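You operate a simulated robot arm through the tools that you are given. There is no shell and no other tool.

You run a simulated robot arm. Do the job below in one go: nothing can be reset, and whatever is moved stays where it is left.

JOB
Give the half-filled striped disc one more blue pump and tap its bubbles out.
Fine: push the beige slide tray in, draw it out again, tap the white tab; leave the disc on the tray; the other discs stay. Where these are worked on the way, their far stop is far enough and under half their travel is too little: beige slide tray.
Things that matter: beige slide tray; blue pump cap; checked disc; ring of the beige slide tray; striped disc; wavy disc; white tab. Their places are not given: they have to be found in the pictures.

Only the result counts: the job must be done as asked and must still hold three seconds after the hand-in. Knocking over, shifting, dropping, spilling or breaking anything else fails it.

ROBOT AND FRAMES
A 6-joint arm with a two-finger gripper, fixed in place. Base frame: the origin is on the floor under the middle of its stand, x ahead of it, y to its left, z up; the work surface is at about z = 0.75. Lengths are in m, angles in degrees, forces in N, time in s.
With the tool pointing down near the work surface it reaches from about 0.1 to 0.74 m from the base axis. Its first joint turns from -166.0 to 166.0 degrees. Payload 2.45 kg.
The TCP is the grasp point between the finger pads, 0.026 m short of the fingertips. In the tool frame z runs along the fingers and y along their closing line. The gripper opens to 0.096 m; its body begins 0.069 m behind the TCP.
Orientation is that of the tool frame in the base frame, as a unit quaternion [w, x, y, z]. With the fingers straight down and closing along the base's y, the tool's x points along the base's -x, its y along +y and its z along -z.

CONTROLS
- The arm moves only by the tool step_arm. Its argument "plan" is a list of rows, each an object (a shift or turn left out is 0, a gripper value left out holds the last) with "translation": the shift along the tool's x, y, z in m, a list of three; "delta_rot": the turn, a rotation vector about the tool's x, y, z in degrees, a list of three; "grip": the opening, from 0 (shut) to 1 (fully open). In form: [{"translation": [tx, ty, tz], "delta_rot": [ax, ay, az], "grip": grip}, ...]. A call has 1 to 20 rows; each row is the pose to reach, as a shift and turn from the pose commanded when the call began, along the tool's axes at that moment. Rows are played at 5 a second. More than 0.05 m and 8.6 degrees between two rows, or a gripper value outside its range, and nothing of the call is played. A pose out of reach is approached as far as the arm can. The call stops where the force on the tool passes 60 N (or 10 N more than at its start, if that is more) or the arm is blocked; 0.2 s more then pass. Each finger travels about 0.1199 m/s and halts on what it meets, pressing with about 36 N; the grip force reading is that of the motor and also rises with nothing between the fingers. The clock runs only during rows and for 0.2 s after the last one: add rows that repeat a pose to give the fingers time. The reply holds the time, the measured pose of the TCP, the force on the tool along the base axes, the opening and the grip force, in the units named above and with some noise, with the torque about the TCP (base axes, N m) and any sound that the robot's microphone picked up.
- Cameras (640 x 400 px; columns grow to the right, rows downward): "scene" is fixed at [0.0344, 0.6424, 1.4722]; the picture's right is [-0.90, -0.44, 0.00], its down [-0.26, 0.54, -0.80] and it looks along [0.35, -0.72, -0.60] (base axes); focal length 319 px, centre (320, 200). "wrist" rides on the gripper at [0.082, 0.003, -0.098] in the tool frame; the picture's right is [-0.04, 1.00, 0.00], its down [-0.73, -0.03, -0.68] and it looks along [-0.68, -0.03, 0.73] (tool axes); focal length 256 px, centre (320, 200).
- snapshot(camera): a new picture of that camera. It takes no simulated time.
- raise_lower(by): slides the trunk up (or, below 0, down) by that many m; the arm rides with it, the base frame stays. It gives what a move gives, with no picture.
- probe_pixels(camera, pixels): for up to 12 pixels [column, row] of the newest picture of that camera ("zoom" is the newest enlarged one), the place [x, y, z] in the base frame of the surface seen there, good to about 0.002 m, but the place of the scene camera against the robot may be out by one fixed shift of up to 0.025 m in any direction. It takes no simulated time.
- enlarge(camera, box): a new picture of the part [left, top, right, bottom] of that camera's present view, enlarged. It takes no simulated time.
- finish_job(): hands the job in; it is judged then, once.

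Unless the task says otherwise, let go and move clear before handing in.

The tools are called after "Call:" as name(argument=value, ...) on one line, values as JSON. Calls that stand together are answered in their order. step_arm: Moves the arm, as the interface text tells. Its arguments: {"type":"object","properties":{"plan":{"type":"array","items":{"type":"object","properties":{"translation":{"type":"array","items":{"type":"number"}},"delta_rot":{"type":"array","items":{"type":"number"}},"grip":{"type":"number"}}}}},"required":["plan"]} The other tools are called the same way: raise_lower (by) moves the trunk up or down; snapshot (camera) takes a picture; probe_pixels (camera, pixels) gives the place of the surface under pixels of a picture; enlarge (camera, box) takes an enlarged picture of a part of a camera's view; finish_job () hands the job in.

At the start:

```text
time: 0.0
ee_pos: [0.3655, -0.0567, 1.0109]
tcp_rot: [0.002, -0.001, 1.0, -0.001]
ft_force: [0.7, -0.5, 0.8]
wrist_torque: [-0.02, -0.03, 0.0]
gripper_width: 0.0963
gripper_force: 0.0
trunk travel left (down, up): [-0.15, 0.0]
```

scene: 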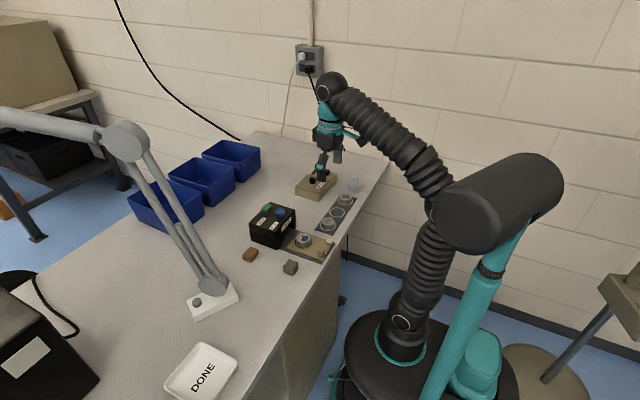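
wrist: 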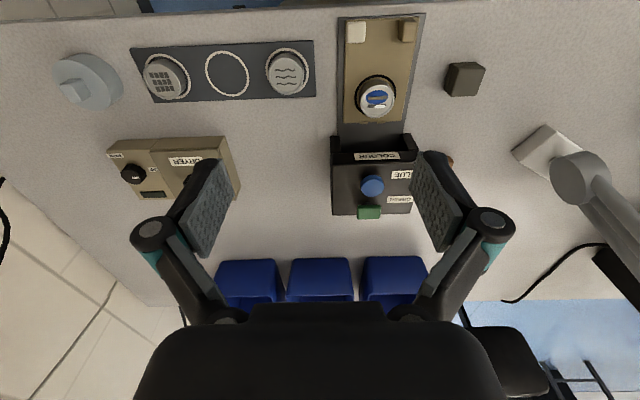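

The wrist picture shows the colour machine at about (370,170), with a blue cap at (372,185), a green cap at (369,212) and the tray in front with a disc at (378,97). I'll enlarge the views to read the details.

Call:
enlarge(camera="wrist", box=[300, 0, 500, 125])

Call:
enlarge(camera="wrist", box=[300, 110, 500, 235])

Call:
enlarge(camera="scene", box=[230, 160, 390, 280])

Call:
enlarge(camera="wrist", box=[40, 20, 320, 210])

```text
3.20 times, centred on (400, 62) of wrist
```

zoom: 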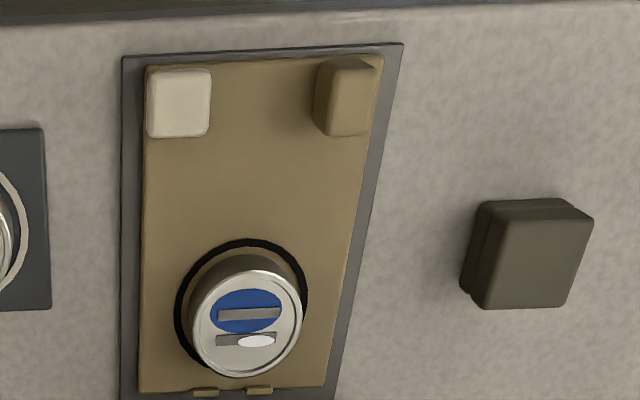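

```text
3.20 times, centred on (400, 172) of wrist
```

zoom: 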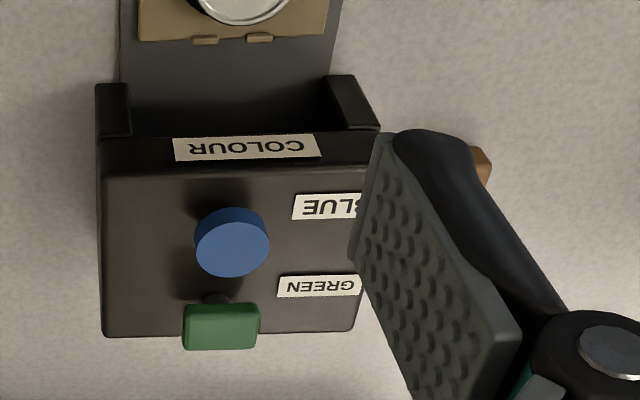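

```text
3.33 times, centred on (310, 220) of scene
```

zoom: 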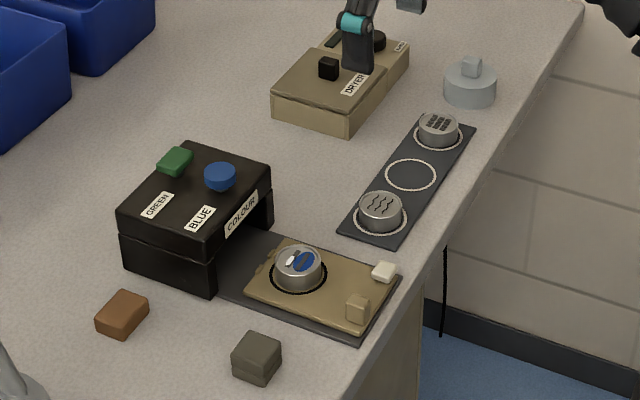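

```text
2.11 times, centred on (180, 115) of wrist
```

zoom: 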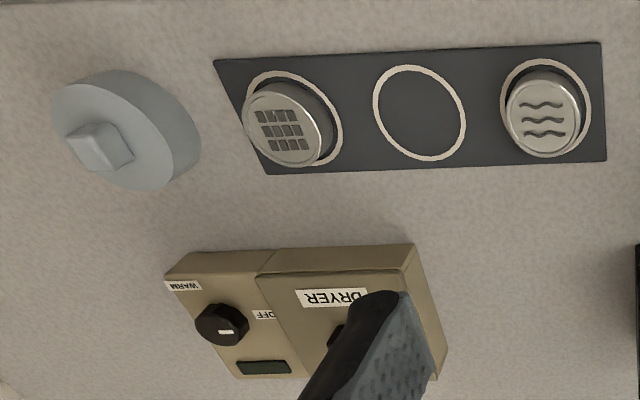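

The striped disc sits near the ring on the tray, with the white tab at wrist (356,32) and the beige handle post at (407,32). I'll probe these places in the wrist picture.

Call:
snapshot(camera="wrist")

Call:
probe_pixels(camera="wrist", pixels=[[372, 186], [369, 213], [356, 32], [407, 30], [378, 97], [348, 25], [345, 120], [400, 121], [376, 140], [376, 155], [340, 210], [375, 60]])

Call:
enlarge(camera="wrist", box=[330, 5, 430, 67])

```text
taken
```

wrist: 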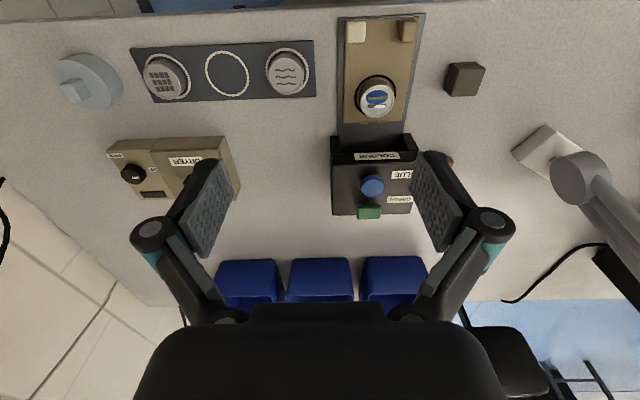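

```text
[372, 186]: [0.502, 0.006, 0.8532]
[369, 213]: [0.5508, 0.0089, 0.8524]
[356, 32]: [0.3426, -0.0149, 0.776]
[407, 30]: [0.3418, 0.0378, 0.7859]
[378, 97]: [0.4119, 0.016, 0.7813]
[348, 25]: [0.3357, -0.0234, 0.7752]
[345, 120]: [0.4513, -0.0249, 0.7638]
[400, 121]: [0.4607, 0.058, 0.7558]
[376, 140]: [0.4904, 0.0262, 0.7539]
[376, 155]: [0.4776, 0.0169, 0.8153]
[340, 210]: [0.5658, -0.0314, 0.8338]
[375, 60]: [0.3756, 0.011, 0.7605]
```

```text
6.40 times, centred on (380, 36) of wrist
```

zoom: 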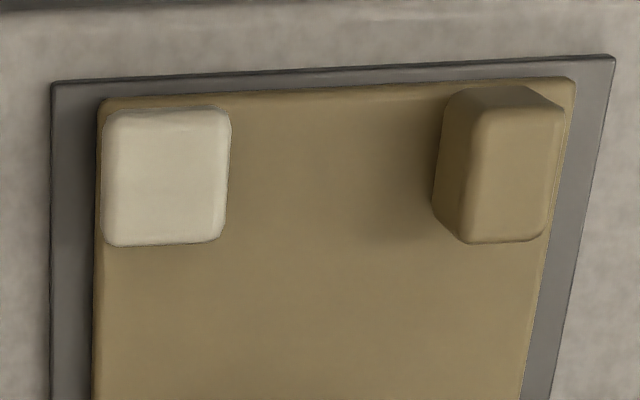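

The tray runs along about +x. Next I'll probe the fingers for their size, and more points on the tray, the post and the machine.

Call:
probe_pixels(camera="wrist", pixels=[[416, 170], [413, 192], [422, 160], [436, 156], [450, 162], [465, 178], [448, 240], [428, 235], [458, 215], [480, 205], [495, 225], [440, 330]])

Call:
enlarge(camera="wrist", box=[380, 130, 540, 330])

Call:
enlarge(camera="scene", box=[280, 220, 344, 260])

```text
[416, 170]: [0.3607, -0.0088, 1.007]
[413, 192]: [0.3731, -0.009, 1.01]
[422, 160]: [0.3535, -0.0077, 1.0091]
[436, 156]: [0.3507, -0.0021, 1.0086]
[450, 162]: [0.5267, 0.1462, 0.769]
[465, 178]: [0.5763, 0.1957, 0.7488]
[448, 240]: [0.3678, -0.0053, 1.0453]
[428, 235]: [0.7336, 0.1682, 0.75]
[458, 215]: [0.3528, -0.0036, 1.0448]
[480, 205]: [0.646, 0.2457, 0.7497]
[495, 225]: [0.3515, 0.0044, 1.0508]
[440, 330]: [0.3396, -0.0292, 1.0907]
```

```text
2.00 times, centred on (460, 230) of wrist
```

zoom: 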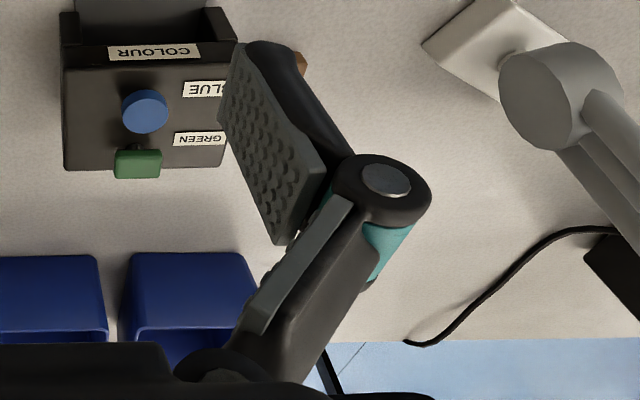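

```text
10.00 times, centred on (312, 240) of scene
```

zoom: 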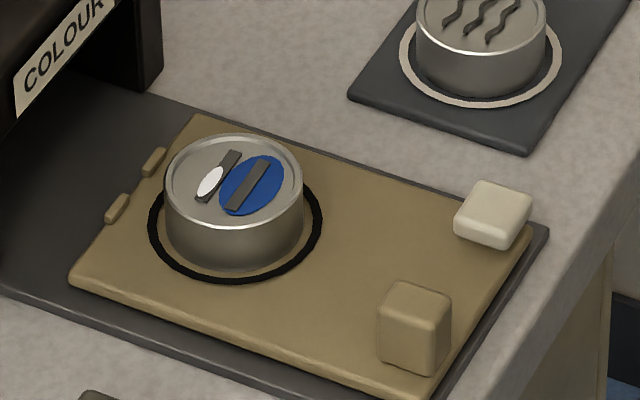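

The finger pads are about 0.024 m wide, and they seem to end near the TCP height while open. I'll narrow the gripper in free air to see how far the tips extend as they close.

Call:
step_arm(plan=[{"grip": 0.4}, {"grip": 0.4}, {"grip": 0.4}, {"grip": 0.4}])

Call:
enlarge(camera="wrist", box=[200, 90, 440, 240])

```text
time: 1.0
ee_pos: [0.3634, -0.0573, 1.0128]
tcp_rot: [0.003, 0.001, 1.0, -0.001]
ft_force: [-0.2, 0.4, -0.2]
wrist_torque: [0.01, 0.0, 0.03]
gripper_width: 0.0383
gripper_force: 0.0
trunk travel left (down, up): [-0.15, 0.0]
```

```text
2.67 times, centred on (320, 165) of wrist
```

zoom: 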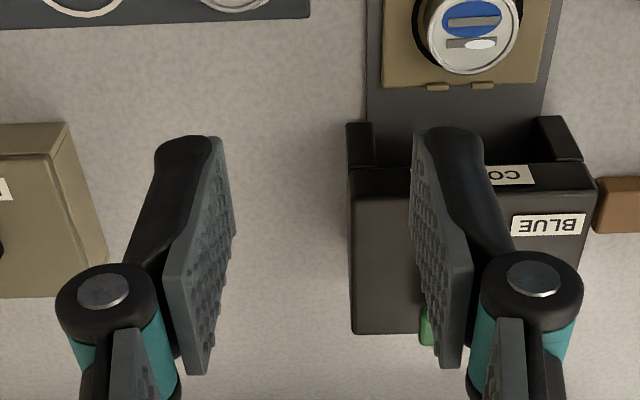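

At 0.038 m opening, the left tip is at zoom (190,140) and the right tip at (450,132). I'll probe the tips for their height and thickness.

Call:
probe_pixels(camera="zoom", pixels=[[425, 150], [419, 134], [450, 136], [470, 140], [222, 145], [215, 215], [190, 145], [165, 155], [195, 330], [230, 200], [440, 250], [530, 270]])

```text
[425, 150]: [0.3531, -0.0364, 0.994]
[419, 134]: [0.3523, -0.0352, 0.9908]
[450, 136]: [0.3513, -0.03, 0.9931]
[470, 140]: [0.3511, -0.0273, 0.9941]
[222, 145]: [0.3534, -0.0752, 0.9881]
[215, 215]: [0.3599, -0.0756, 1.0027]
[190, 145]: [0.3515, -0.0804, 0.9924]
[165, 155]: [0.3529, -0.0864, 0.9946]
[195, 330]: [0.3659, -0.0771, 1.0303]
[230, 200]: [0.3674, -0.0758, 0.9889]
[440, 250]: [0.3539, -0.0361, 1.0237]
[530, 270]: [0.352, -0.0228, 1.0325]
```

The tips sit about 0.025 m below the TCP and are about 0.011 m thick. I'll move back and lower for a closer, squarer look at the tray and machine.

Call:
step_arm(plan=[{"translation": [0.024, 0.01, 0.01]}, {"translation": [0.048, 0.02, 0.02]}, {"translation": [0.072, 0.03, 0.03]}, {"translation": [0.096, 0.04, 0.045]}, {"translation": [0.12, 0.05, 0.06]}, {"translation": [0.143, 0.06, 0.075]}, {"translation": [0.143, 0.06, 0.075]}])

Call:
snapshot(camera="wrist")

```text
time: 2.6
ee_pos: [0.2205, 0.0048, 0.9375]
tcp_rot: [0.002, 0.0, 1.0, 0.0]
ft_force: [-0.5, 0.4, -0.3]
wrist_torque: [0.0, 0.03, -0.01]
gripper_width: 0.0382
gripper_force: 0.1
trunk travel left (down, up): [-0.15, 0.0]
```

```text
taken
```

wrist: 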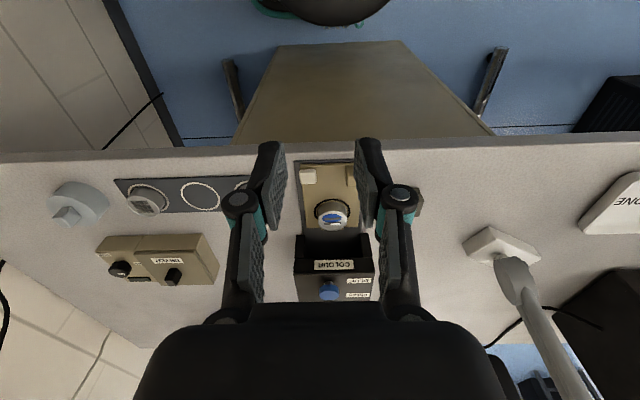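

Call:
enlarge(camera="wrist", box=[270, 150, 390, 310])

Call:
enlarge(camera="wrist", box=[285, 155, 375, 235])

```text
2.50 times, centred on (330, 230) of wrist
```

zoom: 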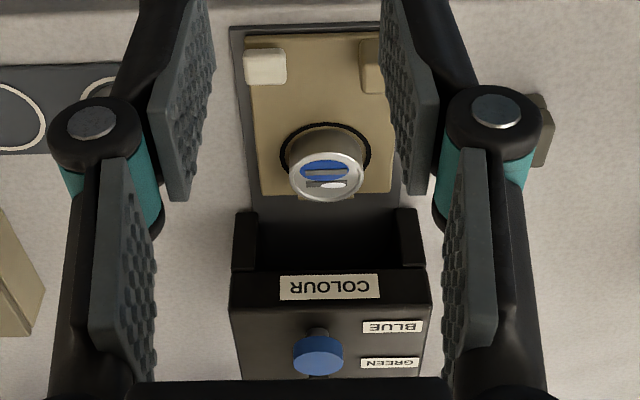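

```text
5.00 times, centred on (330, 195) of wrist
```

zoom: 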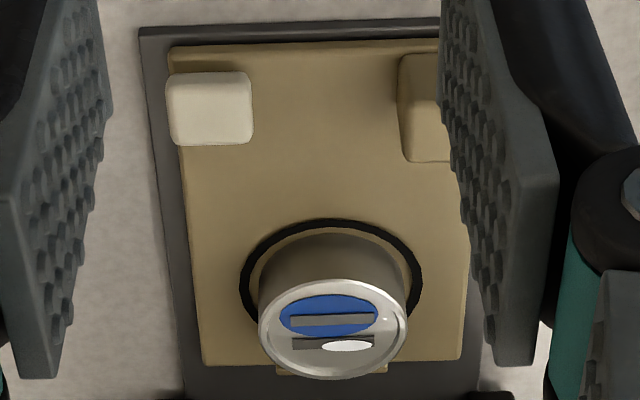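

The closer view shows the tray clearly. I'll probe the tab, the post, the ring and the tray edges to get the tray's orientation.

Call:
probe_pixels(camera="zoom", pixels=[[175, 80], [245, 85], [210, 110], [210, 140], [425, 75], [425, 155], [405, 110], [195, 200], [210, 355], [245, 290], [330, 222], [418, 290]])

Call:
probe_pixels(camera="wrist", pixels=[[298, 165], [303, 228], [362, 235], [296, 265], [372, 262], [296, 240], [368, 238], [330, 291], [300, 298], [332, 240], [328, 258], [370, 285]])

```text
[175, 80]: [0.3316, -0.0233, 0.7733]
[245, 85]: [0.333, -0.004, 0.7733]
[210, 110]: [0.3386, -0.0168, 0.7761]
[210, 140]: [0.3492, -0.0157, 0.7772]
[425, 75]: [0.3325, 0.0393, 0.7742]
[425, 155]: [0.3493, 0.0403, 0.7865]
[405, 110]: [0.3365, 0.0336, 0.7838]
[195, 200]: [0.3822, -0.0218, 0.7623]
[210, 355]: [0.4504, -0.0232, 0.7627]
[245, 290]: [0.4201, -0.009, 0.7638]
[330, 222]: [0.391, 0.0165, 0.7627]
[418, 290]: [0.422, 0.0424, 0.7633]
```

```text
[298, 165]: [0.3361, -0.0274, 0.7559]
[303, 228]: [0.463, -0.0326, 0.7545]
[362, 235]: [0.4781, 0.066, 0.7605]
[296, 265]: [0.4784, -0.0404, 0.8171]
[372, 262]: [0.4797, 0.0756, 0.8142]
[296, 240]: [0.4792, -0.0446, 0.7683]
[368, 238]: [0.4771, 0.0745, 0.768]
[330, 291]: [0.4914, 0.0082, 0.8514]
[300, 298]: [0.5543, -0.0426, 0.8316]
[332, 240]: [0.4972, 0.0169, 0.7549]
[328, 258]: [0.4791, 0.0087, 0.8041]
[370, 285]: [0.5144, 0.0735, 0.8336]
```

The tray runs along +x. The post is centred near (0.341, 0.040) with its top at z≈0.786, the tab is near (0.340,-0.014), and the blue cap is at (0.502,0.006). I'll move above the post and lean the tool slightly back so the gripper body stays clear of the blue cap later.

Call:
step_arm(plan=[{"translation": [-0.03, 0.009, 0.01], "delta_rot": [0, -3, 0], "grip": 0.42}, {"translation": [-0.06, 0.018, 0.02], "delta_rot": [0, -6, 0], "grip": 0.42}, {"translation": [-0.09, 0.027, 0.035], "delta_rot": [0, -9, 0], "grip": 0.42}, {"translation": [-0.1205, 0.0352, 0.05], "delta_rot": [0, -12, 0], "grip": 0.42}, {"translation": [-0.1205, 0.0352, 0.0725], "delta_rot": [0, -12, 0], "grip": 0.42}, {"translation": [-0.1205, 0.0352, 0.0725], "delta_rot": [0, -12, 0], "grip": 0.42}])

Call:
snapshot(camera="wrist")

Call:
enlarge(camera="scene", box=[250, 160, 370, 280])

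```text
time: 4.0
ee_pos: [0.3404, 0.0391, 0.8661]
tcp_rot: [0.106, 0.0, 0.994, -0.001]
ft_force: [0.1, -0.6, -0.3]
wrist_torque: [-0.01, 0.01, -0.01]
gripper_width: 0.0406
gripper_force: 0.0
trunk travel left (down, up): [-0.15, 0.0]
```

```text
taken
```

wrist: 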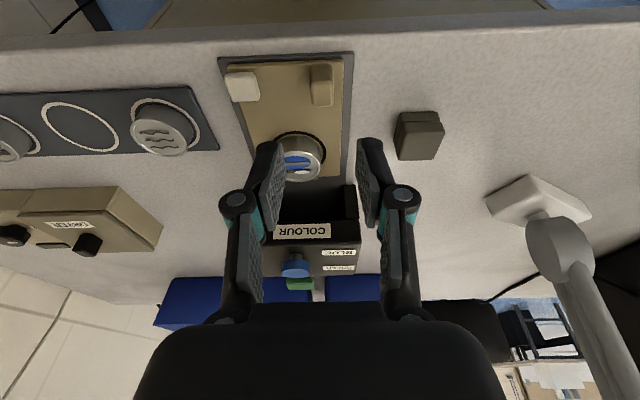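

```text
3.33 times, centred on (310, 220) of scene
```

zoom: 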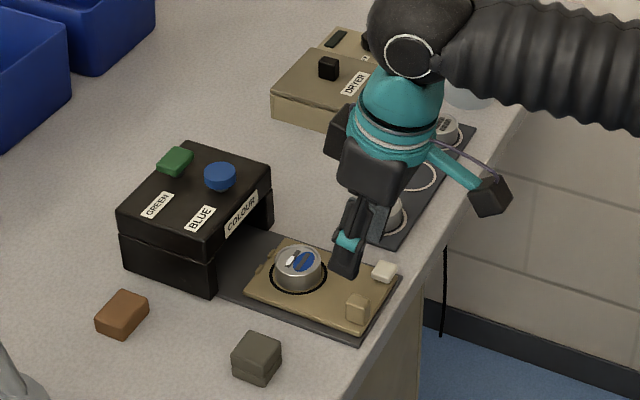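

The tool is leaned back as planned. The post is now at wrist (321,85), so I'll measure it again from this closer view before going down.

Call:
enlarge(camera="wrist", box=[210, 40, 370, 140])

Call:
probe_pixels(camera="zoom", pixels=[[420, 160], [440, 115], [440, 240], [410, 180], [482, 180], [445, 180], [80, 130], [190, 130], [130, 170], [130, 240]])

```text
4.00 times, centred on (290, 90) of wrist
```

zoom: 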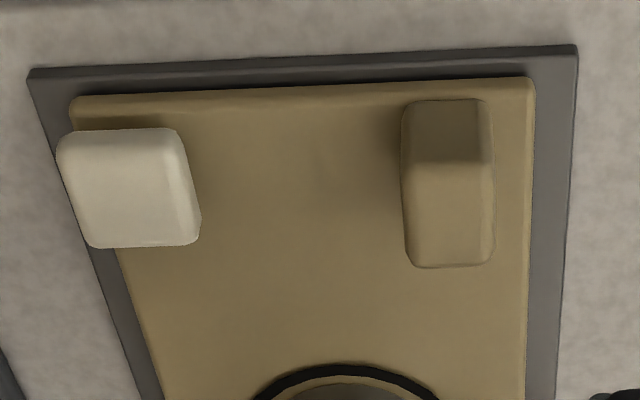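

```text
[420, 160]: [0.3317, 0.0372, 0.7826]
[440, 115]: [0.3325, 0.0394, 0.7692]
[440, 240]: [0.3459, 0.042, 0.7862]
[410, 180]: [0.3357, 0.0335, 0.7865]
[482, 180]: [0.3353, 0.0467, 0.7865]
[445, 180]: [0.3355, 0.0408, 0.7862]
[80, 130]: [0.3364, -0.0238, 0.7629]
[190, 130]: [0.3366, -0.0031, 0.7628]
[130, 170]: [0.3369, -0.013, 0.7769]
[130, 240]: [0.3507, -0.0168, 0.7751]
```

The post spans x 0.332–0.349 and y 0.033–0.048, with its top at z 0.7865. I'll go straight down over it with the fingers open on both sides.

Call:
step_arm(plan=[{"translation": [0.0037, 0.0003, 0.014]}, {"translation": [0.0074, 0.0006, 0.028]}, {"translation": [0.0112, 0.0009, 0.0421]}, {"translation": [0.0149, 0.0012, 0.0562]}, {"translation": [0.0168, 0.0014, 0.0632]}, {"translation": [0.0186, 0.0014, 0.0702]}, {"translation": [0.0186, 0.0014, 0.0702]}])

Call:
snapshot(camera="wrist")

Call:
enlarge(camera="scene", box=[280, 200, 376, 260])

```text
time: 5.6
ee_pos: [0.3391, 0.0395, 0.7909]
tcp_rot: [0.107, 0.0, 0.994, -0.001]
ft_force: [0.2, -0.4, -0.5]
wrist_torque: [-0.03, 0.0, -0.02]
gripper_width: 0.0401
gripper_force: 0.0
trunk travel left (down, up): [-0.15, 0.0]
```

```text
taken
```

wrist: 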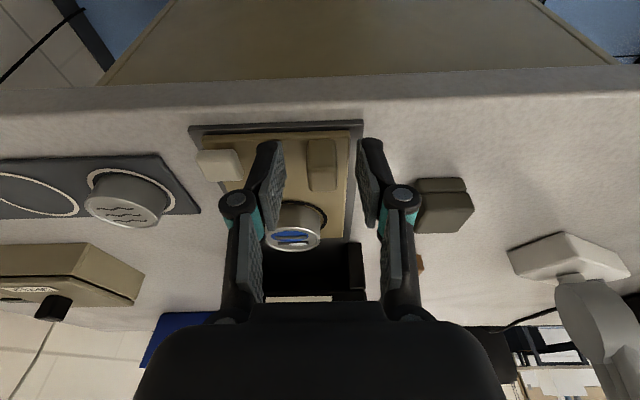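

```text
6.67 times, centred on (328, 230) of scene
```

zoom: 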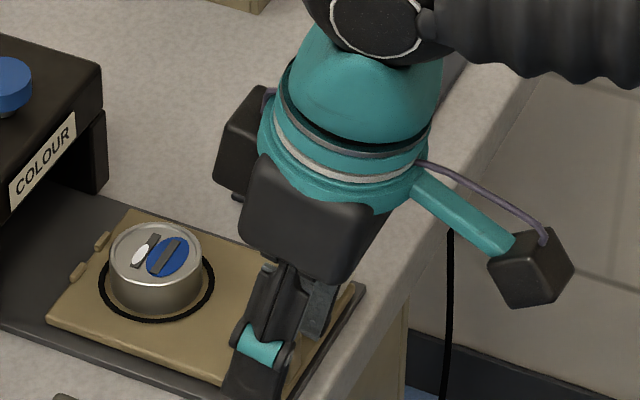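

The post at wrist (321,165) is between the two fingers, and no contact force shows. I'll close the grip on it.

Call:
step_arm(plan=[{"grip": 0.25}, {"grip": 0.12}, {"grip": 0.1}, {"grip": 0.1}])

Call:
enlarge(camera="wrist", box=[180, 100, 420, 260])

```text
time: 6.6
ee_pos: [0.3389, 0.0397, 0.7909]
tcp_rot: [0.107, -0.001, 0.994, 0.0]
ft_force: [0.6, 11.0, -0.7]
wrist_torque: [0.25, -0.05, 0.02]
gripper_width: 0.0166
gripper_force: 5.7
trunk travel left (down, up): [-0.15, 0.0]
```

```text
2.50 times, centred on (300, 180) of wrist
```

zoom: 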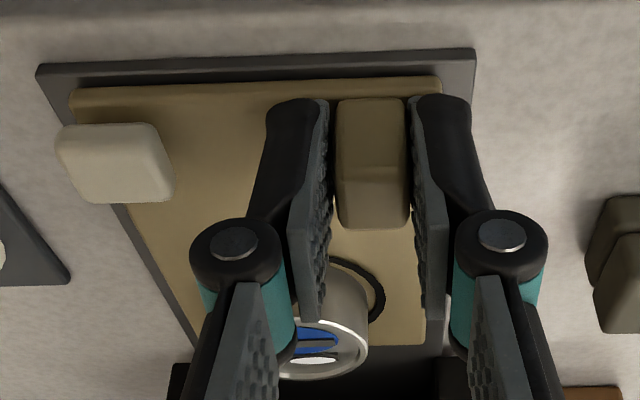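

The right finger touches first (+11 N in y), so the post sits slightly to +y of the tool. I'll shift 1 mm to +y and close a little more.

Call:
step_arm(plan=[{"translation": [0, 0.001, 0], "grip": 0.1}, {"translation": [0, 0.001, 0], "grip": 0.05}, {"translation": [0, 0.001, 0], "grip": 0.05}])

```text
time: 7.4
ee_pos: [0.3388, 0.0422, 0.7916]
tcp_rot: [0.106, 0.0, 0.994, -0.002]
ft_force: [-0.7, 8.4, -5.2]
wrist_torque: [0.18, 0.04, 0.01]
gripper_width: 0.0159
gripper_force: 42.1
trunk travel left (down, up): [-0.15, 0.0]
```

The post is now held firmly (42 N grip). I'll push the tray in slowly along +x.

Call:
step_arm(plan=[{"translation": [-0.003, 0.001, 0.0006]}, {"translation": [-0.007, 0.001, 0.0015]}, {"translation": [-0.012, 0.001, 0.0026]}, {"translation": [-0.017, 0.001, 0.0037]}, {"translation": [-0.022, 0.001, 0.0048]}, {"translation": [-0.027, 0.001, 0.0058]}, {"translation": [-0.032, 0.001, 0.0069]}, {"translation": [-0.037, 0.001, 0.008]}, {"translation": [-0.042, 0.001, 0.0091]}, {"translation": [-0.046, 0.001, 0.0099]}, {"translation": [-0.049, 0.001, 0.0106]}])

Call:
snapshot(camera="wrist")

Call:
enlarge(camera="scene", box=[260, 190, 356, 250])

```text
time: 9.8
ee_pos: [0.3892, 0.0408, 0.7917]
tcp_rot: [0.107, 0.0, 0.994, -0.001]
ft_force: [-0.1, -9.2, -26.6]
wrist_torque: [-0.24, 0.42, -0.02]
gripper_width: 0.016
gripper_force: 41.3
trunk travel left (down, up): [-0.15, 0.0]
```

```text
taken
```

wrist: 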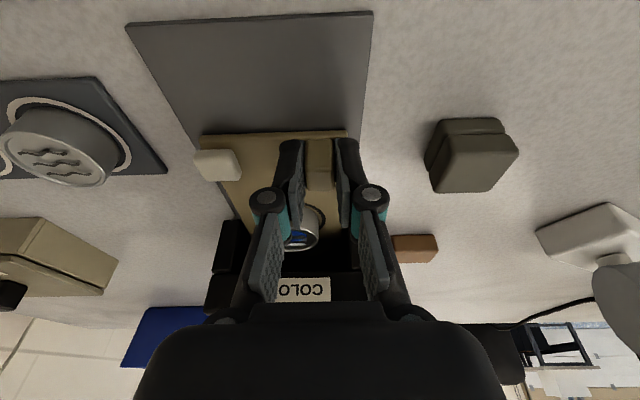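

```text
6.67 times, centred on (308, 220) of scene
```

zoom: 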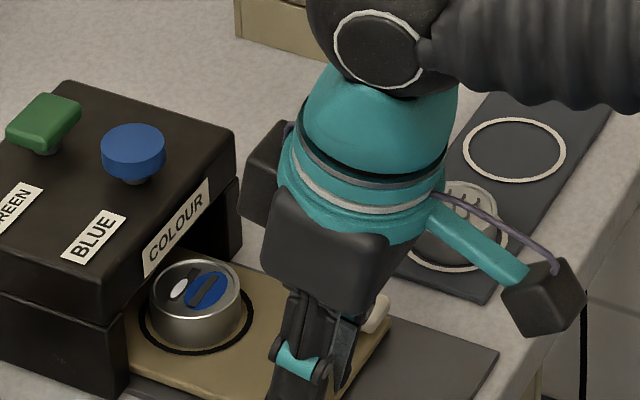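

The tray has moved in 0.05 m with the disc still in its ring (scene zoom 195,300). Before pushing further I'll check how far the gripper block reaches towards the machine and the blue cap, using the same camera for both.

Call:
probe_pixels(camera="zoom", pixels=[[246, 180], [250, 200], [275, 240], [268, 265], [300, 285], [133, 140], [160, 145], [133, 180], [232, 130], [280, 130], [285, 300], [160, 265]])

```text
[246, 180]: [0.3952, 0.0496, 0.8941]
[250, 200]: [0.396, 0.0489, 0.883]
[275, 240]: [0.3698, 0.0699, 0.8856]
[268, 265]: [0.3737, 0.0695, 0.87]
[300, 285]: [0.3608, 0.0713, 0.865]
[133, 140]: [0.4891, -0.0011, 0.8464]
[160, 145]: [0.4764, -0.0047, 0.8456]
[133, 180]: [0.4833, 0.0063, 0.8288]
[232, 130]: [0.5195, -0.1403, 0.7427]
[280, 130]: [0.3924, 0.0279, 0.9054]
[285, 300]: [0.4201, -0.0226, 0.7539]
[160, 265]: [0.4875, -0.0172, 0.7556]
```

Corrected for the camera shift, the gripper block reaches only about 0.02 m ahead of the TCP and stays above z 0.87, so it clears the cap. I'll keep pushing slowly to the stop, with small trims down and to -y to ease the side load.

Call:
step_arm(plan=[{"translation": [-0.003, -0.0005, 0.0011]}, {"translation": [-0.007, -0.0008, 0.0025]}, {"translation": [-0.012, -0.001, 0.0036]}, {"translation": [-0.017, -0.001, 0.0047]}, {"translation": [-0.022, -0.0012, 0.0058]}, {"translation": [-0.027, -0.0014, 0.0068]}, {"translation": [-0.031, -0.0015, 0.0077]}, {"translation": [-0.035, -0.0016, 0.0086]}])

Call:
enlarge(camera="scene", box=[260, 190, 356, 250])

```text
time: 11.6
ee_pos: [0.4242, 0.0408, 0.7913]
tcp_rot: [0.107, 0.0, 0.994, 0.0]
ft_force: [0.6, 4.9, -0.8]
wrist_torque: [0.15, -0.06, -0.04]
gripper_width: 0.0159
gripper_force: 41.6
trunk travel left (down, up): [-0.15, 0.0]
```

```text
6.67 times, centred on (308, 220) of scene
```

zoom: 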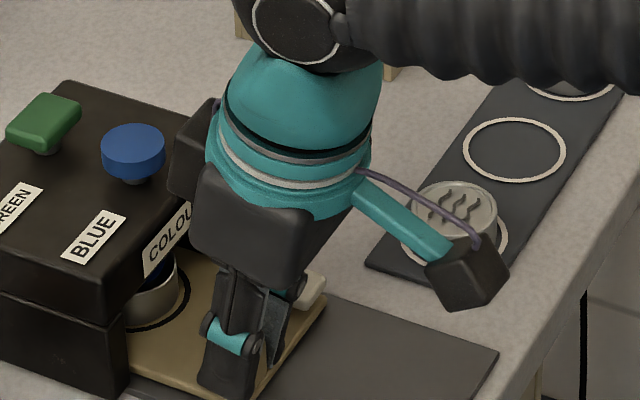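

The tray is now 0.085 m in and the forces are low. I'll keep going in small steps and watch for the far stop.

Call:
step_arm(plan=[{"translation": [-0.003, -0.0001, 0.0007]}, {"translation": [-0.006, -0.0001, 0.0013]}, {"translation": [-0.009, -0.0002, 0.002]}, {"translation": [-0.012, -0.0002, 0.0026]}, {"translation": [-0.015, -0.0003, 0.0033]}])

Call:
enlarge(camera="scene", box=[260, 190, 356, 250])

Call:
snapshot(camera="wrist")

```text
time: 12.8
ee_pos: [0.4375, 0.0417, 0.7905]
tcp_rot: [0.106, 0.0, 0.994, 0.0]
ft_force: [-39.6, 17.2, 8.7]
wrist_torque: [0.52, 0.96, -0.29]
gripper_width: 0.0162
gripper_force: 41.8
trunk travel left (down, up): [-0.15, 0.0]
```

```text
6.67 times, centred on (308, 220) of scene
```

zoom: 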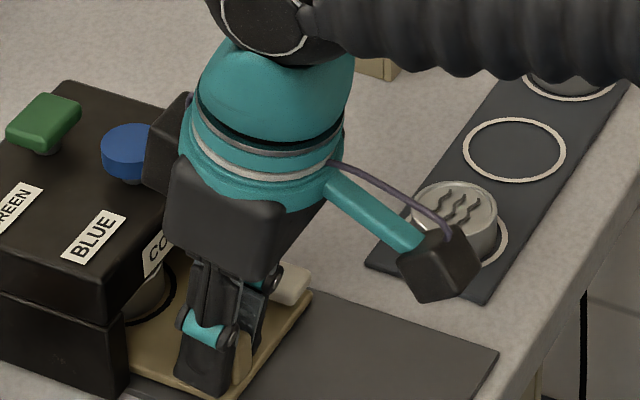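

```text
taken
```

wrist: 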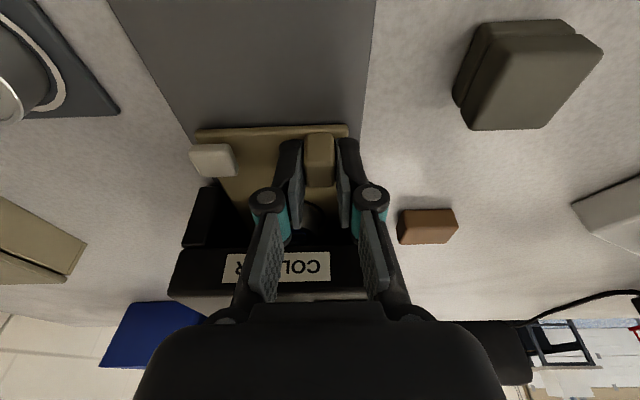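

The x force rose to -40 N after 0.098 m, so the tray is at its far stop. I'll ease the load, open the fingers and back straight out along the tool axis.

Call:
step_arm(plan=[{"translation": [0.001, 0.0007, -0.0002], "grip": 0.05}, {"translation": [0.0015, 0.001, -0.0003], "grip": 0.05}, {"translation": [0.0015, 0.001, -0.0003], "grip": 0.15}, {"translation": [0.0015, 0.001, -0.0003], "grip": 0.3}, {"translation": [0.0015, 0.001, -0.0003], "grip": 0.36}, {"translation": [0.0015, 0.001, -0.0003], "grip": 0.36}])

```text
time: 14.2
ee_pos: [0.4401, 0.0408, 0.791]
tcp_rot: [0.107, 0.001, 0.994, -0.002]
ft_force: [-0.6, -0.2, 0.0]
wrist_torque: [0.0, -0.01, 0.0]
gripper_width: 0.0348
gripper_force: 0.0
trunk travel left (down, up): [-0.15, 0.0]
```

The fingers are open with no force on the tool. I'll back out along the tool axis, set the tool upright, then look at the tray and the blue cap.

Call:
step_arm(plan=[{"translation": [0, 0, -0.02]}, {"translation": [0, 0, -0.045]}, {"translation": [0, 0, -0.08]}, {"translation": [0.02, 0, -0.11], "delta_rot": [0, 3, 0]}, {"translation": [0.05, 0, -0.13], "delta_rot": [0, 6, 0]}, {"translation": [0.08, 0, -0.14], "delta_rot": [0, 9, 0]}, {"translation": [0.1, 0, -0.15], "delta_rot": [0, 12, 0]}, {"translation": [0.1, 0, -0.15], "delta_rot": [0, 12, 0]}])

Call:
snapshot(camera="wrist")

Call:
snapshot(camera="scene")

```text
time: 16.0
ee_pos: [0.3098, 0.0433, 0.9163]
tcp_rot: [0.002, 0.001, 1.0, -0.001]
ft_force: [0.3, -1.2, -0.4]
wrist_torque: [-0.01, 0.0, -0.01]
gripper_width: 0.0346
gripper_force: 0.0
trunk travel left (down, up): [-0.15, 0.0]
```

```text
taken
```

wrist: 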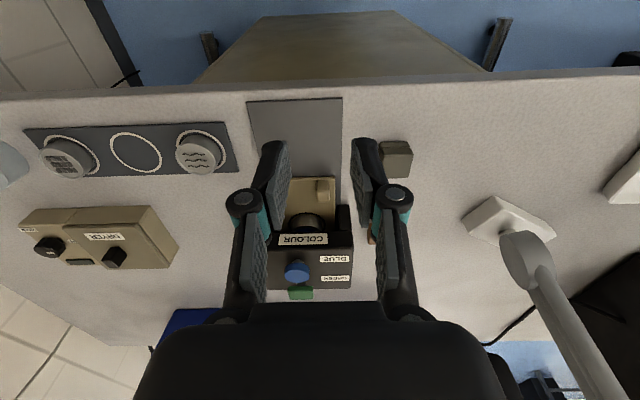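

```text
taken
```

scene: 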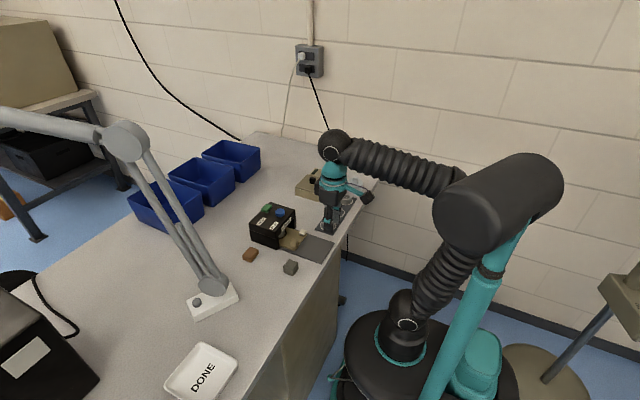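

Call:
enlarge(camera="wrist", box=[260, 170, 370, 305])

Call:
enlarge(camera="scene", box=[240, 195, 336, 255])

Call:
probe_pixels(camera="wrist", pixels=[[296, 266], [296, 275], [288, 270], [306, 270], [300, 290], [324, 185], [316, 182], [300, 182], [290, 215]])

```text
2.96 times, centred on (315, 238) of wrist
```

zoom: 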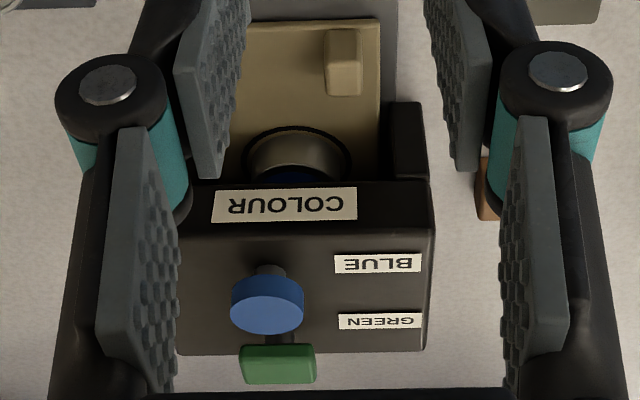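

```text
6.67 times, centred on (288, 225) of scene
```

zoom: 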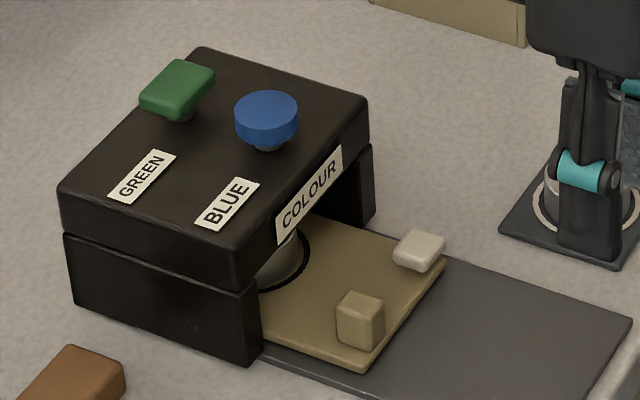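

```text
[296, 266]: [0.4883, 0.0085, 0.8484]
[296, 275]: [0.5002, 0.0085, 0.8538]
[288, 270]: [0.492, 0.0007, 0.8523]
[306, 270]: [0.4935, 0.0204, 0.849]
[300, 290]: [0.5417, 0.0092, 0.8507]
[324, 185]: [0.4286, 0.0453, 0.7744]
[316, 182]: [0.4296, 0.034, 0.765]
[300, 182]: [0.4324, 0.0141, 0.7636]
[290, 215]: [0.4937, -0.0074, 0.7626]
```

The tray is in, with the post near x 0.437, and the blue cap's top centre is near (0.502, 0.008, 0.853). I'll shut the fingers and move above the cap, keeping clear of it.

Call:
step_arm(plan=[{"translation": [-0.01, 0.0, -0.008], "grip": 0.15}, {"translation": [-0.04, -0.008, -0.01], "grip": 0.0}, {"translation": [-0.075, -0.015, -0.01], "grip": 0.0}, {"translation": [-0.11, -0.022, -0.01], "grip": 0.0}, {"translation": [-0.145, -0.029, -0.01], "grip": 0.0}, {"translation": [-0.175, -0.034, -0.01], "grip": 0.0}, {"translation": [-0.1922, -0.0358, -0.008], "grip": 0.0}, {"translation": [-0.1922, -0.0358, -0.008], "grip": 0.0}])

Call:
snapshot(camera="wrist")

Call:
enlarge(camera="scene", box=[240, 155, 352, 255])

```text
time: 17.8
ee_pos: [0.5016, 0.0062, 0.9253]
tcp_rot: [0.003, 0.0, 1.0, -0.001]
ft_force: [0.1, -0.1, 0.0]
wrist_torque: [0.0, 0.02, 0.02]
gripper_width: 0.0
gripper_force: 28.2
trunk travel left (down, up): [-0.15, 0.0]
```

```text
taken
```

wrist: 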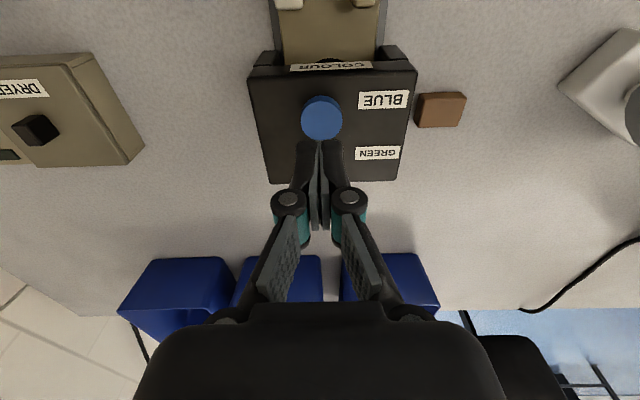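

```text
4.00 times, centred on (296, 205) of scene
```

zoom: 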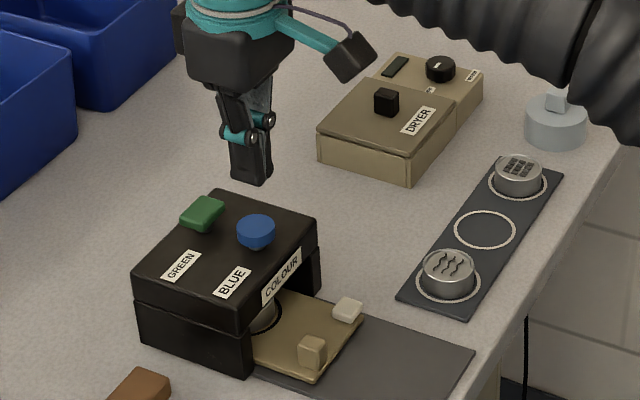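

Call:
probe_pixels(camera="wrist", pixels=[[322, 118], [322, 100], [322, 136], [304, 118], [340, 118], [318, 142], [322, 146], [311, 143], [330, 142], [308, 180], [380, 100]])

Call:
enlarge(camera="wrist", box=[240, 50, 420, 190])

```text
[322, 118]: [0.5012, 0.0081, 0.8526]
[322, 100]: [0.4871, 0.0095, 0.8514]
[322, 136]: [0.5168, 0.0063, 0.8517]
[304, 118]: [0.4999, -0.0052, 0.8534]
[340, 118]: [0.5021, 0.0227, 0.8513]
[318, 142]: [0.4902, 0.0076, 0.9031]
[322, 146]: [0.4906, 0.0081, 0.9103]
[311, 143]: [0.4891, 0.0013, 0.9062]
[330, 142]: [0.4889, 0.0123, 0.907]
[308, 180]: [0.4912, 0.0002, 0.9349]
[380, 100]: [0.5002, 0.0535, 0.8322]
```

```text
2.86 times, centred on (330, 120) of wrist
```

zoom: 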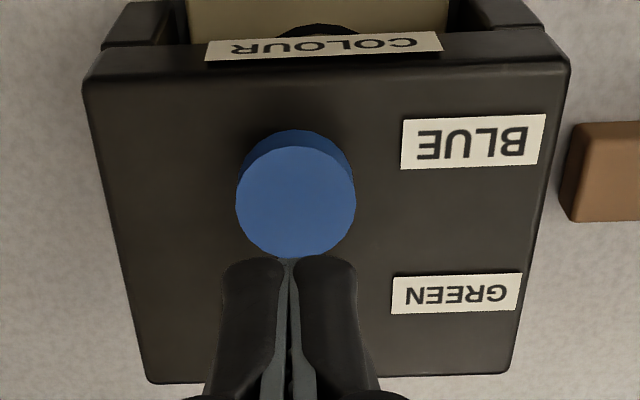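

The cap centre is (0.502, 0.0085), top z 0.8525, and the shut fingertips are at about z 0.900 above it. I'll drop to just above the cap and then press in small steps.

Call:
step_arm(plan=[{"translation": [0, 0.0015, 0.01]}, {"translation": [0, 0.0015, 0.02]}, {"translation": [0, 0.0015, 0.03]}, {"translation": [0, 0.0015, 0.038]}, {"translation": [0, 0.0015, 0.042]}, {"translation": [0, 0.0015, 0.042]}])

Call:
enlarge(camera="scene", box=[264, 185, 328, 235])

```text
time: 19.2
ee_pos: [0.5019, 0.0063, 0.8831]
tcp_rot: [0.002, 0.001, 1.0, -0.001]
ft_force: [0.5, 0.2, -0.5]
wrist_torque: [-0.01, 0.01, 0.05]
gripper_width: 0.0
gripper_force: 28.2
trunk travel left (down, up): [-0.15, 0.0]
```

```text
8.00 times, centred on (296, 210) of scene
```

zoom: 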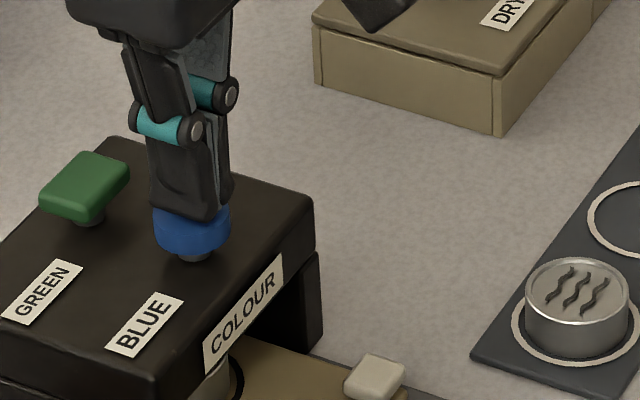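

The tips are a few mm above the blue cap and no force shows yet. I'll press down gently.

Call:
step_arm(plan=[{"translation": [0, 0, 0.002]}, {"translation": [0, 0, 0.004]}, {"translation": [0, 0, 0.0055]}, {"translation": [0, 0, 0.007]}, {"translation": [0, 0, 0.0085]}])

Call:
enlarge(camera="scene", box=[264, 185, 328, 235])

```text
time: 20.4
ee_pos: [0.5005, 0.0056, 0.875]
tcp_rot: [0.003, 0.0, 1.0, 0.0]
ft_force: [-0.4, -0.5, 2.3]
wrist_torque: [-0.02, 0.03, 0.03]
gripper_width: 0.0059
gripper_force: 28.0
trunk travel left (down, up): [-0.15, 0.0]
```

```text
8.00 times, centred on (296, 210) of scene
```

zoom: 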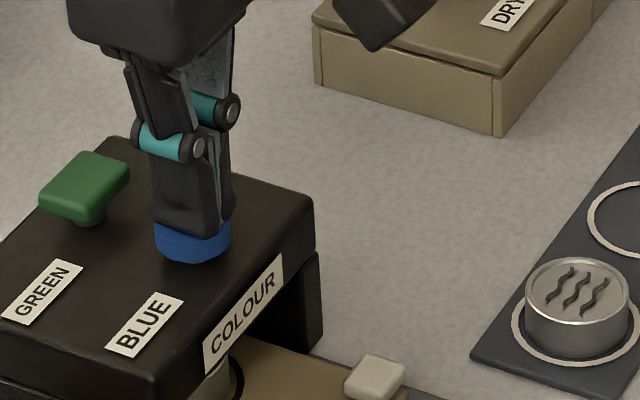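

The cap has gone down (its stem is hidden in the scene zoom) at only about 2 N, with no sound. I'll keep pressing without releasing until it bottoms out.

Call:
step_arm(plan=[{"translation": [0, 0, 0.001]}, {"translation": [0, 0, 0.002]}, {"translation": [0, 0, 0.003]}, {"translation": [0, 0, 0.004]}])

Call:
enlarge(camera="scene", box=[264, 185, 328, 235])

Call:
snapshot(camera="wrist")

```text
time: 21.4
ee_pos: [0.5012, 0.0049, 0.8696]
tcp_rot: [0.002, 0.001, 1.0, -0.001]
ft_force: [-0.4, 1.4, 3.3]
wrist_torque: [0.04, 0.02, 0.0]
gripper_width: 0.0059
gripper_force: 28.2
trunk travel left (down, up): [-0.15, 0.0]
```

```text
8.00 times, centred on (296, 210) of scene
```

zoom: 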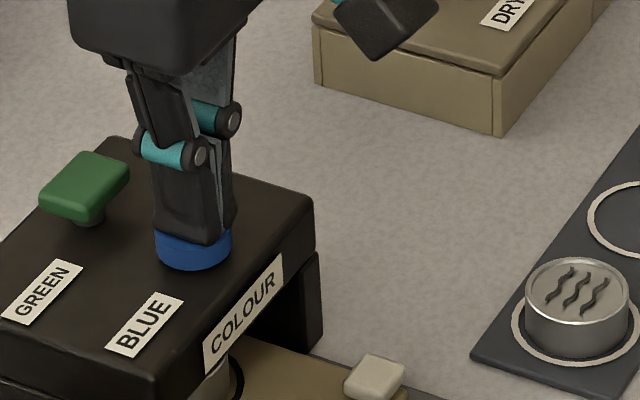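

```text
taken
```

wrist: 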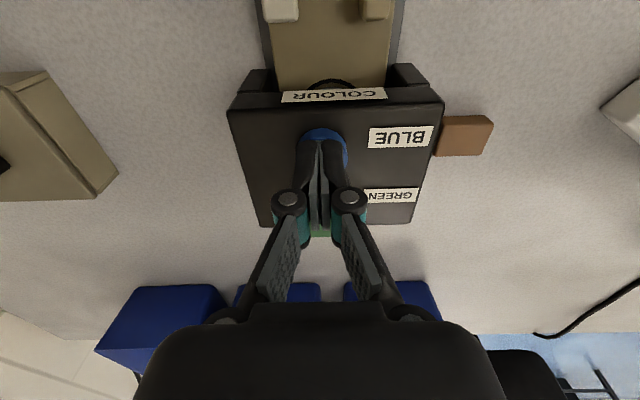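

The cap is about 9 mm down at 3 N and no end stop is felt yet. I'll press a few mm more.

Call:
step_arm(plan=[{"translation": [0, 0, 0.001]}, {"translation": [0, 0, 0.002]}, {"translation": [0, 0, 0.003]}])

Call:
enlarge(camera="scene", box=[264, 185, 328, 235])

```text
time: 22.2
ee_pos: [0.5007, 0.005, 0.8694]
tcp_rot: [0.004, -0.001, 1.0, 0.0]
ft_force: [3.1, -1.4, 10.6]
wrist_torque: [-0.04, 0.02, 0.02]
gripper_width: 0.0062
gripper_force: 28.5
trunk travel left (down, up): [-0.15, 0.0]
```

```text
8.00 times, centred on (296, 210) of scene
```

zoom: 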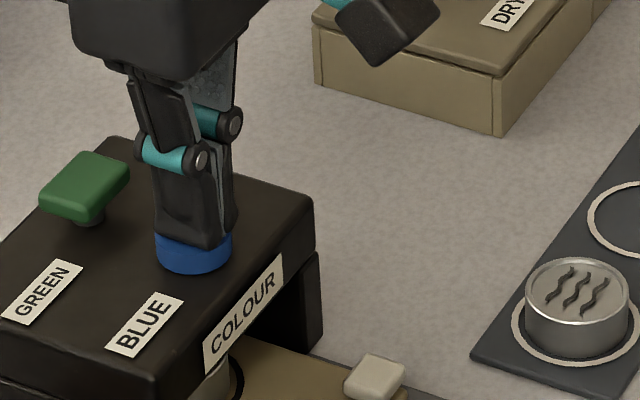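

The force has climbed to 10.6 N with hardly any further travel, so the cap is bottoming out. I'll press 2 mm more to be sure and then release upward in the same call, making one complete pump.

Call:
step_arm(plan=[{"translation": [0, 0, 0.001]}, {"translation": [0, 0, 0.002]}, {"translation": [0, 0, 0.002]}])

```text
time: 23.0
ee_pos: [0.5018, 0.0072, 0.8659]
tcp_rot: [0.003, 0.0, 1.0, 0.0]
ft_force: [6.7, -5.0, 25.7]
wrist_torque: [-0.14, 0.1, 0.03]
gripper_width: 0.0059
gripper_force: 28.4
trunk travel left (down, up): [-0.15, 0.0]
```

The force is now 26 N against a hard stop, so the cap is fully down. I'll lift straight up smoothly and then look.

Call:
step_arm(plan=[{"translation": [0, 0, -0.008]}, {"translation": [0, 0, -0.02]}, {"translation": [0, 0, -0.035]}, {"translation": [0, 0, -0.05]}, {"translation": [0, 0, -0.06]}, {"translation": [0, 0, -0.06]}])

Call:
enlarge(camera="scene", box=[264, 185, 328, 235])

Call:
snapshot(camera="wrist")

```text
time: 24.4
ee_pos: [0.5017, 0.0069, 0.9236]
tcp_rot: [0.002, 0.0, 1.0, -0.001]
ft_force: [0.3, -0.1, 0.6]
wrist_torque: [-0.03, -0.02, 0.01]
gripper_width: 0.0001
gripper_force: 28.5
trunk travel left (down, up): [-0.15, 0.0]
```

```text
8.00 times, centred on (296, 210) of scene
```

zoom: 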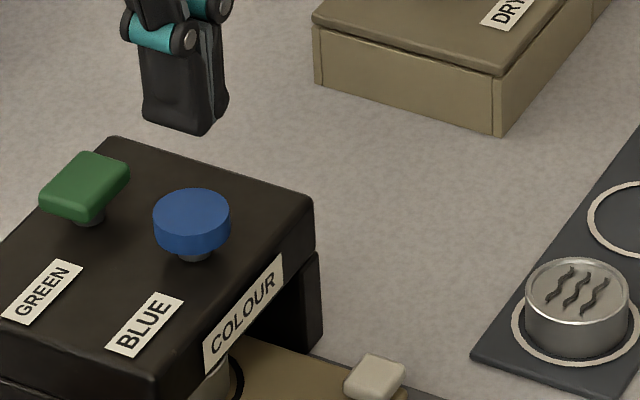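

```text
taken
```

wrist: 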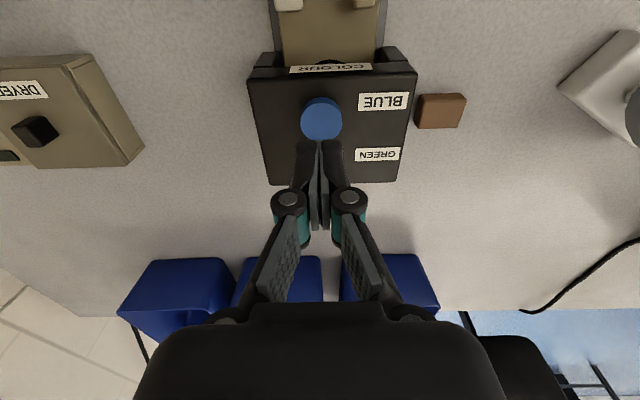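

The cap has sprung back up, so one pump is done. I'll back off and line up above the tray post again, leaning the tool back as before.

Call:
step_arm(plan=[{"translation": [0.02, 0.008, -0.003], "grip": 0.1}, {"translation": [0.045, 0.02, -0.003], "delta_rot": [0, -3, 0], "grip": 0.36}, {"translation": [0.07, 0.03, -0.003], "delta_rot": [0, -6, 0], "grip": 0.36}, {"translation": [0.0807, 0.035, 0.01], "delta_rot": [0, -9, 0], "grip": 0.36}, {"translation": [0.0807, 0.035, 0.03], "delta_rot": [0, -12, 0], "grip": 0.36}, {"translation": [0.0807, 0.035, 0.0446], "delta_rot": [0, -12, 0], "grip": 0.36}, {"translation": [0.0807, 0.035, 0.0446], "delta_rot": [0, -12, 0], "grip": 0.36}])

Call:
snapshot(camera="wrist")

```text
time: 26.0
ee_pos: [0.422, 0.0432, 0.8801]
tcp_rot: [0.108, 0.0, 0.994, -0.001]
ft_force: [-0.1, 0.6, 0.6]
wrist_torque: [0.01, 0.0, -0.01]
gripper_width: 0.0344
gripper_force: 0.0
trunk travel left (down, up): [-0.15, 0.0]
```

```text
taken
```

wrist: 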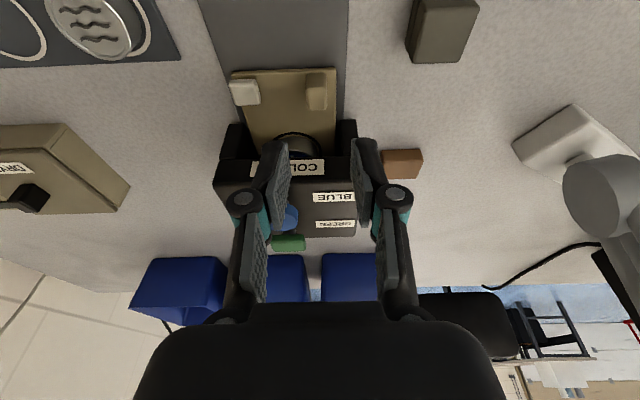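

Call:
enlarge(camera="wrist", box=[210, 50, 370, 150])

Call:
probe_pixels(camera="zoom", pixels=[[390, 150], [465, 150], [428, 150], [430, 200], [430, 215], [425, 100], [140, 140], [100, 140], [195, 140], [340, 330]])

```text
4.00 times, centred on (290, 100) of wrist
```

zoom: 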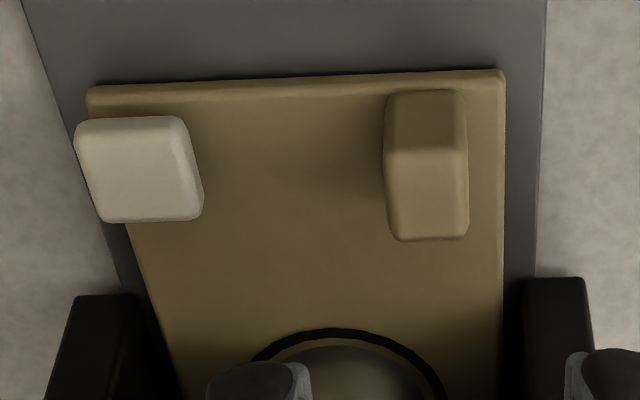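

```text
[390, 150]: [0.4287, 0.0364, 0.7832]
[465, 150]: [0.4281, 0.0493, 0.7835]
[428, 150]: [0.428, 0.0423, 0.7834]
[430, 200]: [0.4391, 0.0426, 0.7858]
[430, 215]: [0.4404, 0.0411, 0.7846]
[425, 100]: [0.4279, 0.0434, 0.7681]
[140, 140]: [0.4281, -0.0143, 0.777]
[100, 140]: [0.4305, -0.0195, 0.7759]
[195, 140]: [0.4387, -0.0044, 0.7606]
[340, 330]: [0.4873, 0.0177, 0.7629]
```

The post is now centred near (0.436, 0.0425). I'll go down over it again along the tool axis.

Call:
step_arm(plan=[{"translation": [0.0013, -0.0003, 0.0145]}, {"translation": [0.0026, -0.0006, 0.029]}, {"translation": [0.0039, -0.001, 0.0438]}, {"translation": [0.0052, -0.001, 0.058]}, {"translation": [0.0063, -0.001, 0.07]}, {"translation": [0.007, -0.001, 0.08]}, {"translation": [0.0076, -0.001, 0.087]}, {"translation": [0.0076, -0.001, 0.087]}])

Call:
enlarge(camera="wrist", box=[180, 100, 420, 260])

```text
time: 27.8
ee_pos: [0.4322, 0.0405, 0.7951]
tcp_rot: [0.107, 0.0, 0.994, -0.001]
ft_force: [-0.4, -0.7, 0.4]
wrist_torque: [0.01, 0.03, 0.05]
gripper_width: 0.0345
gripper_force: 0.0
trunk travel left (down, up): [-0.15, 0.0]
```

```text
2.50 times, centred on (300, 180) of wrist
```

zoom: 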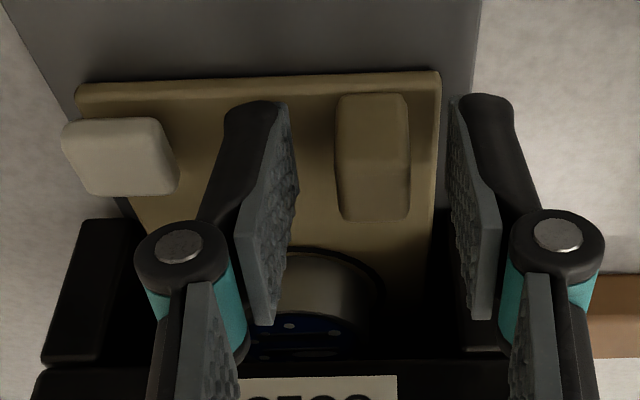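

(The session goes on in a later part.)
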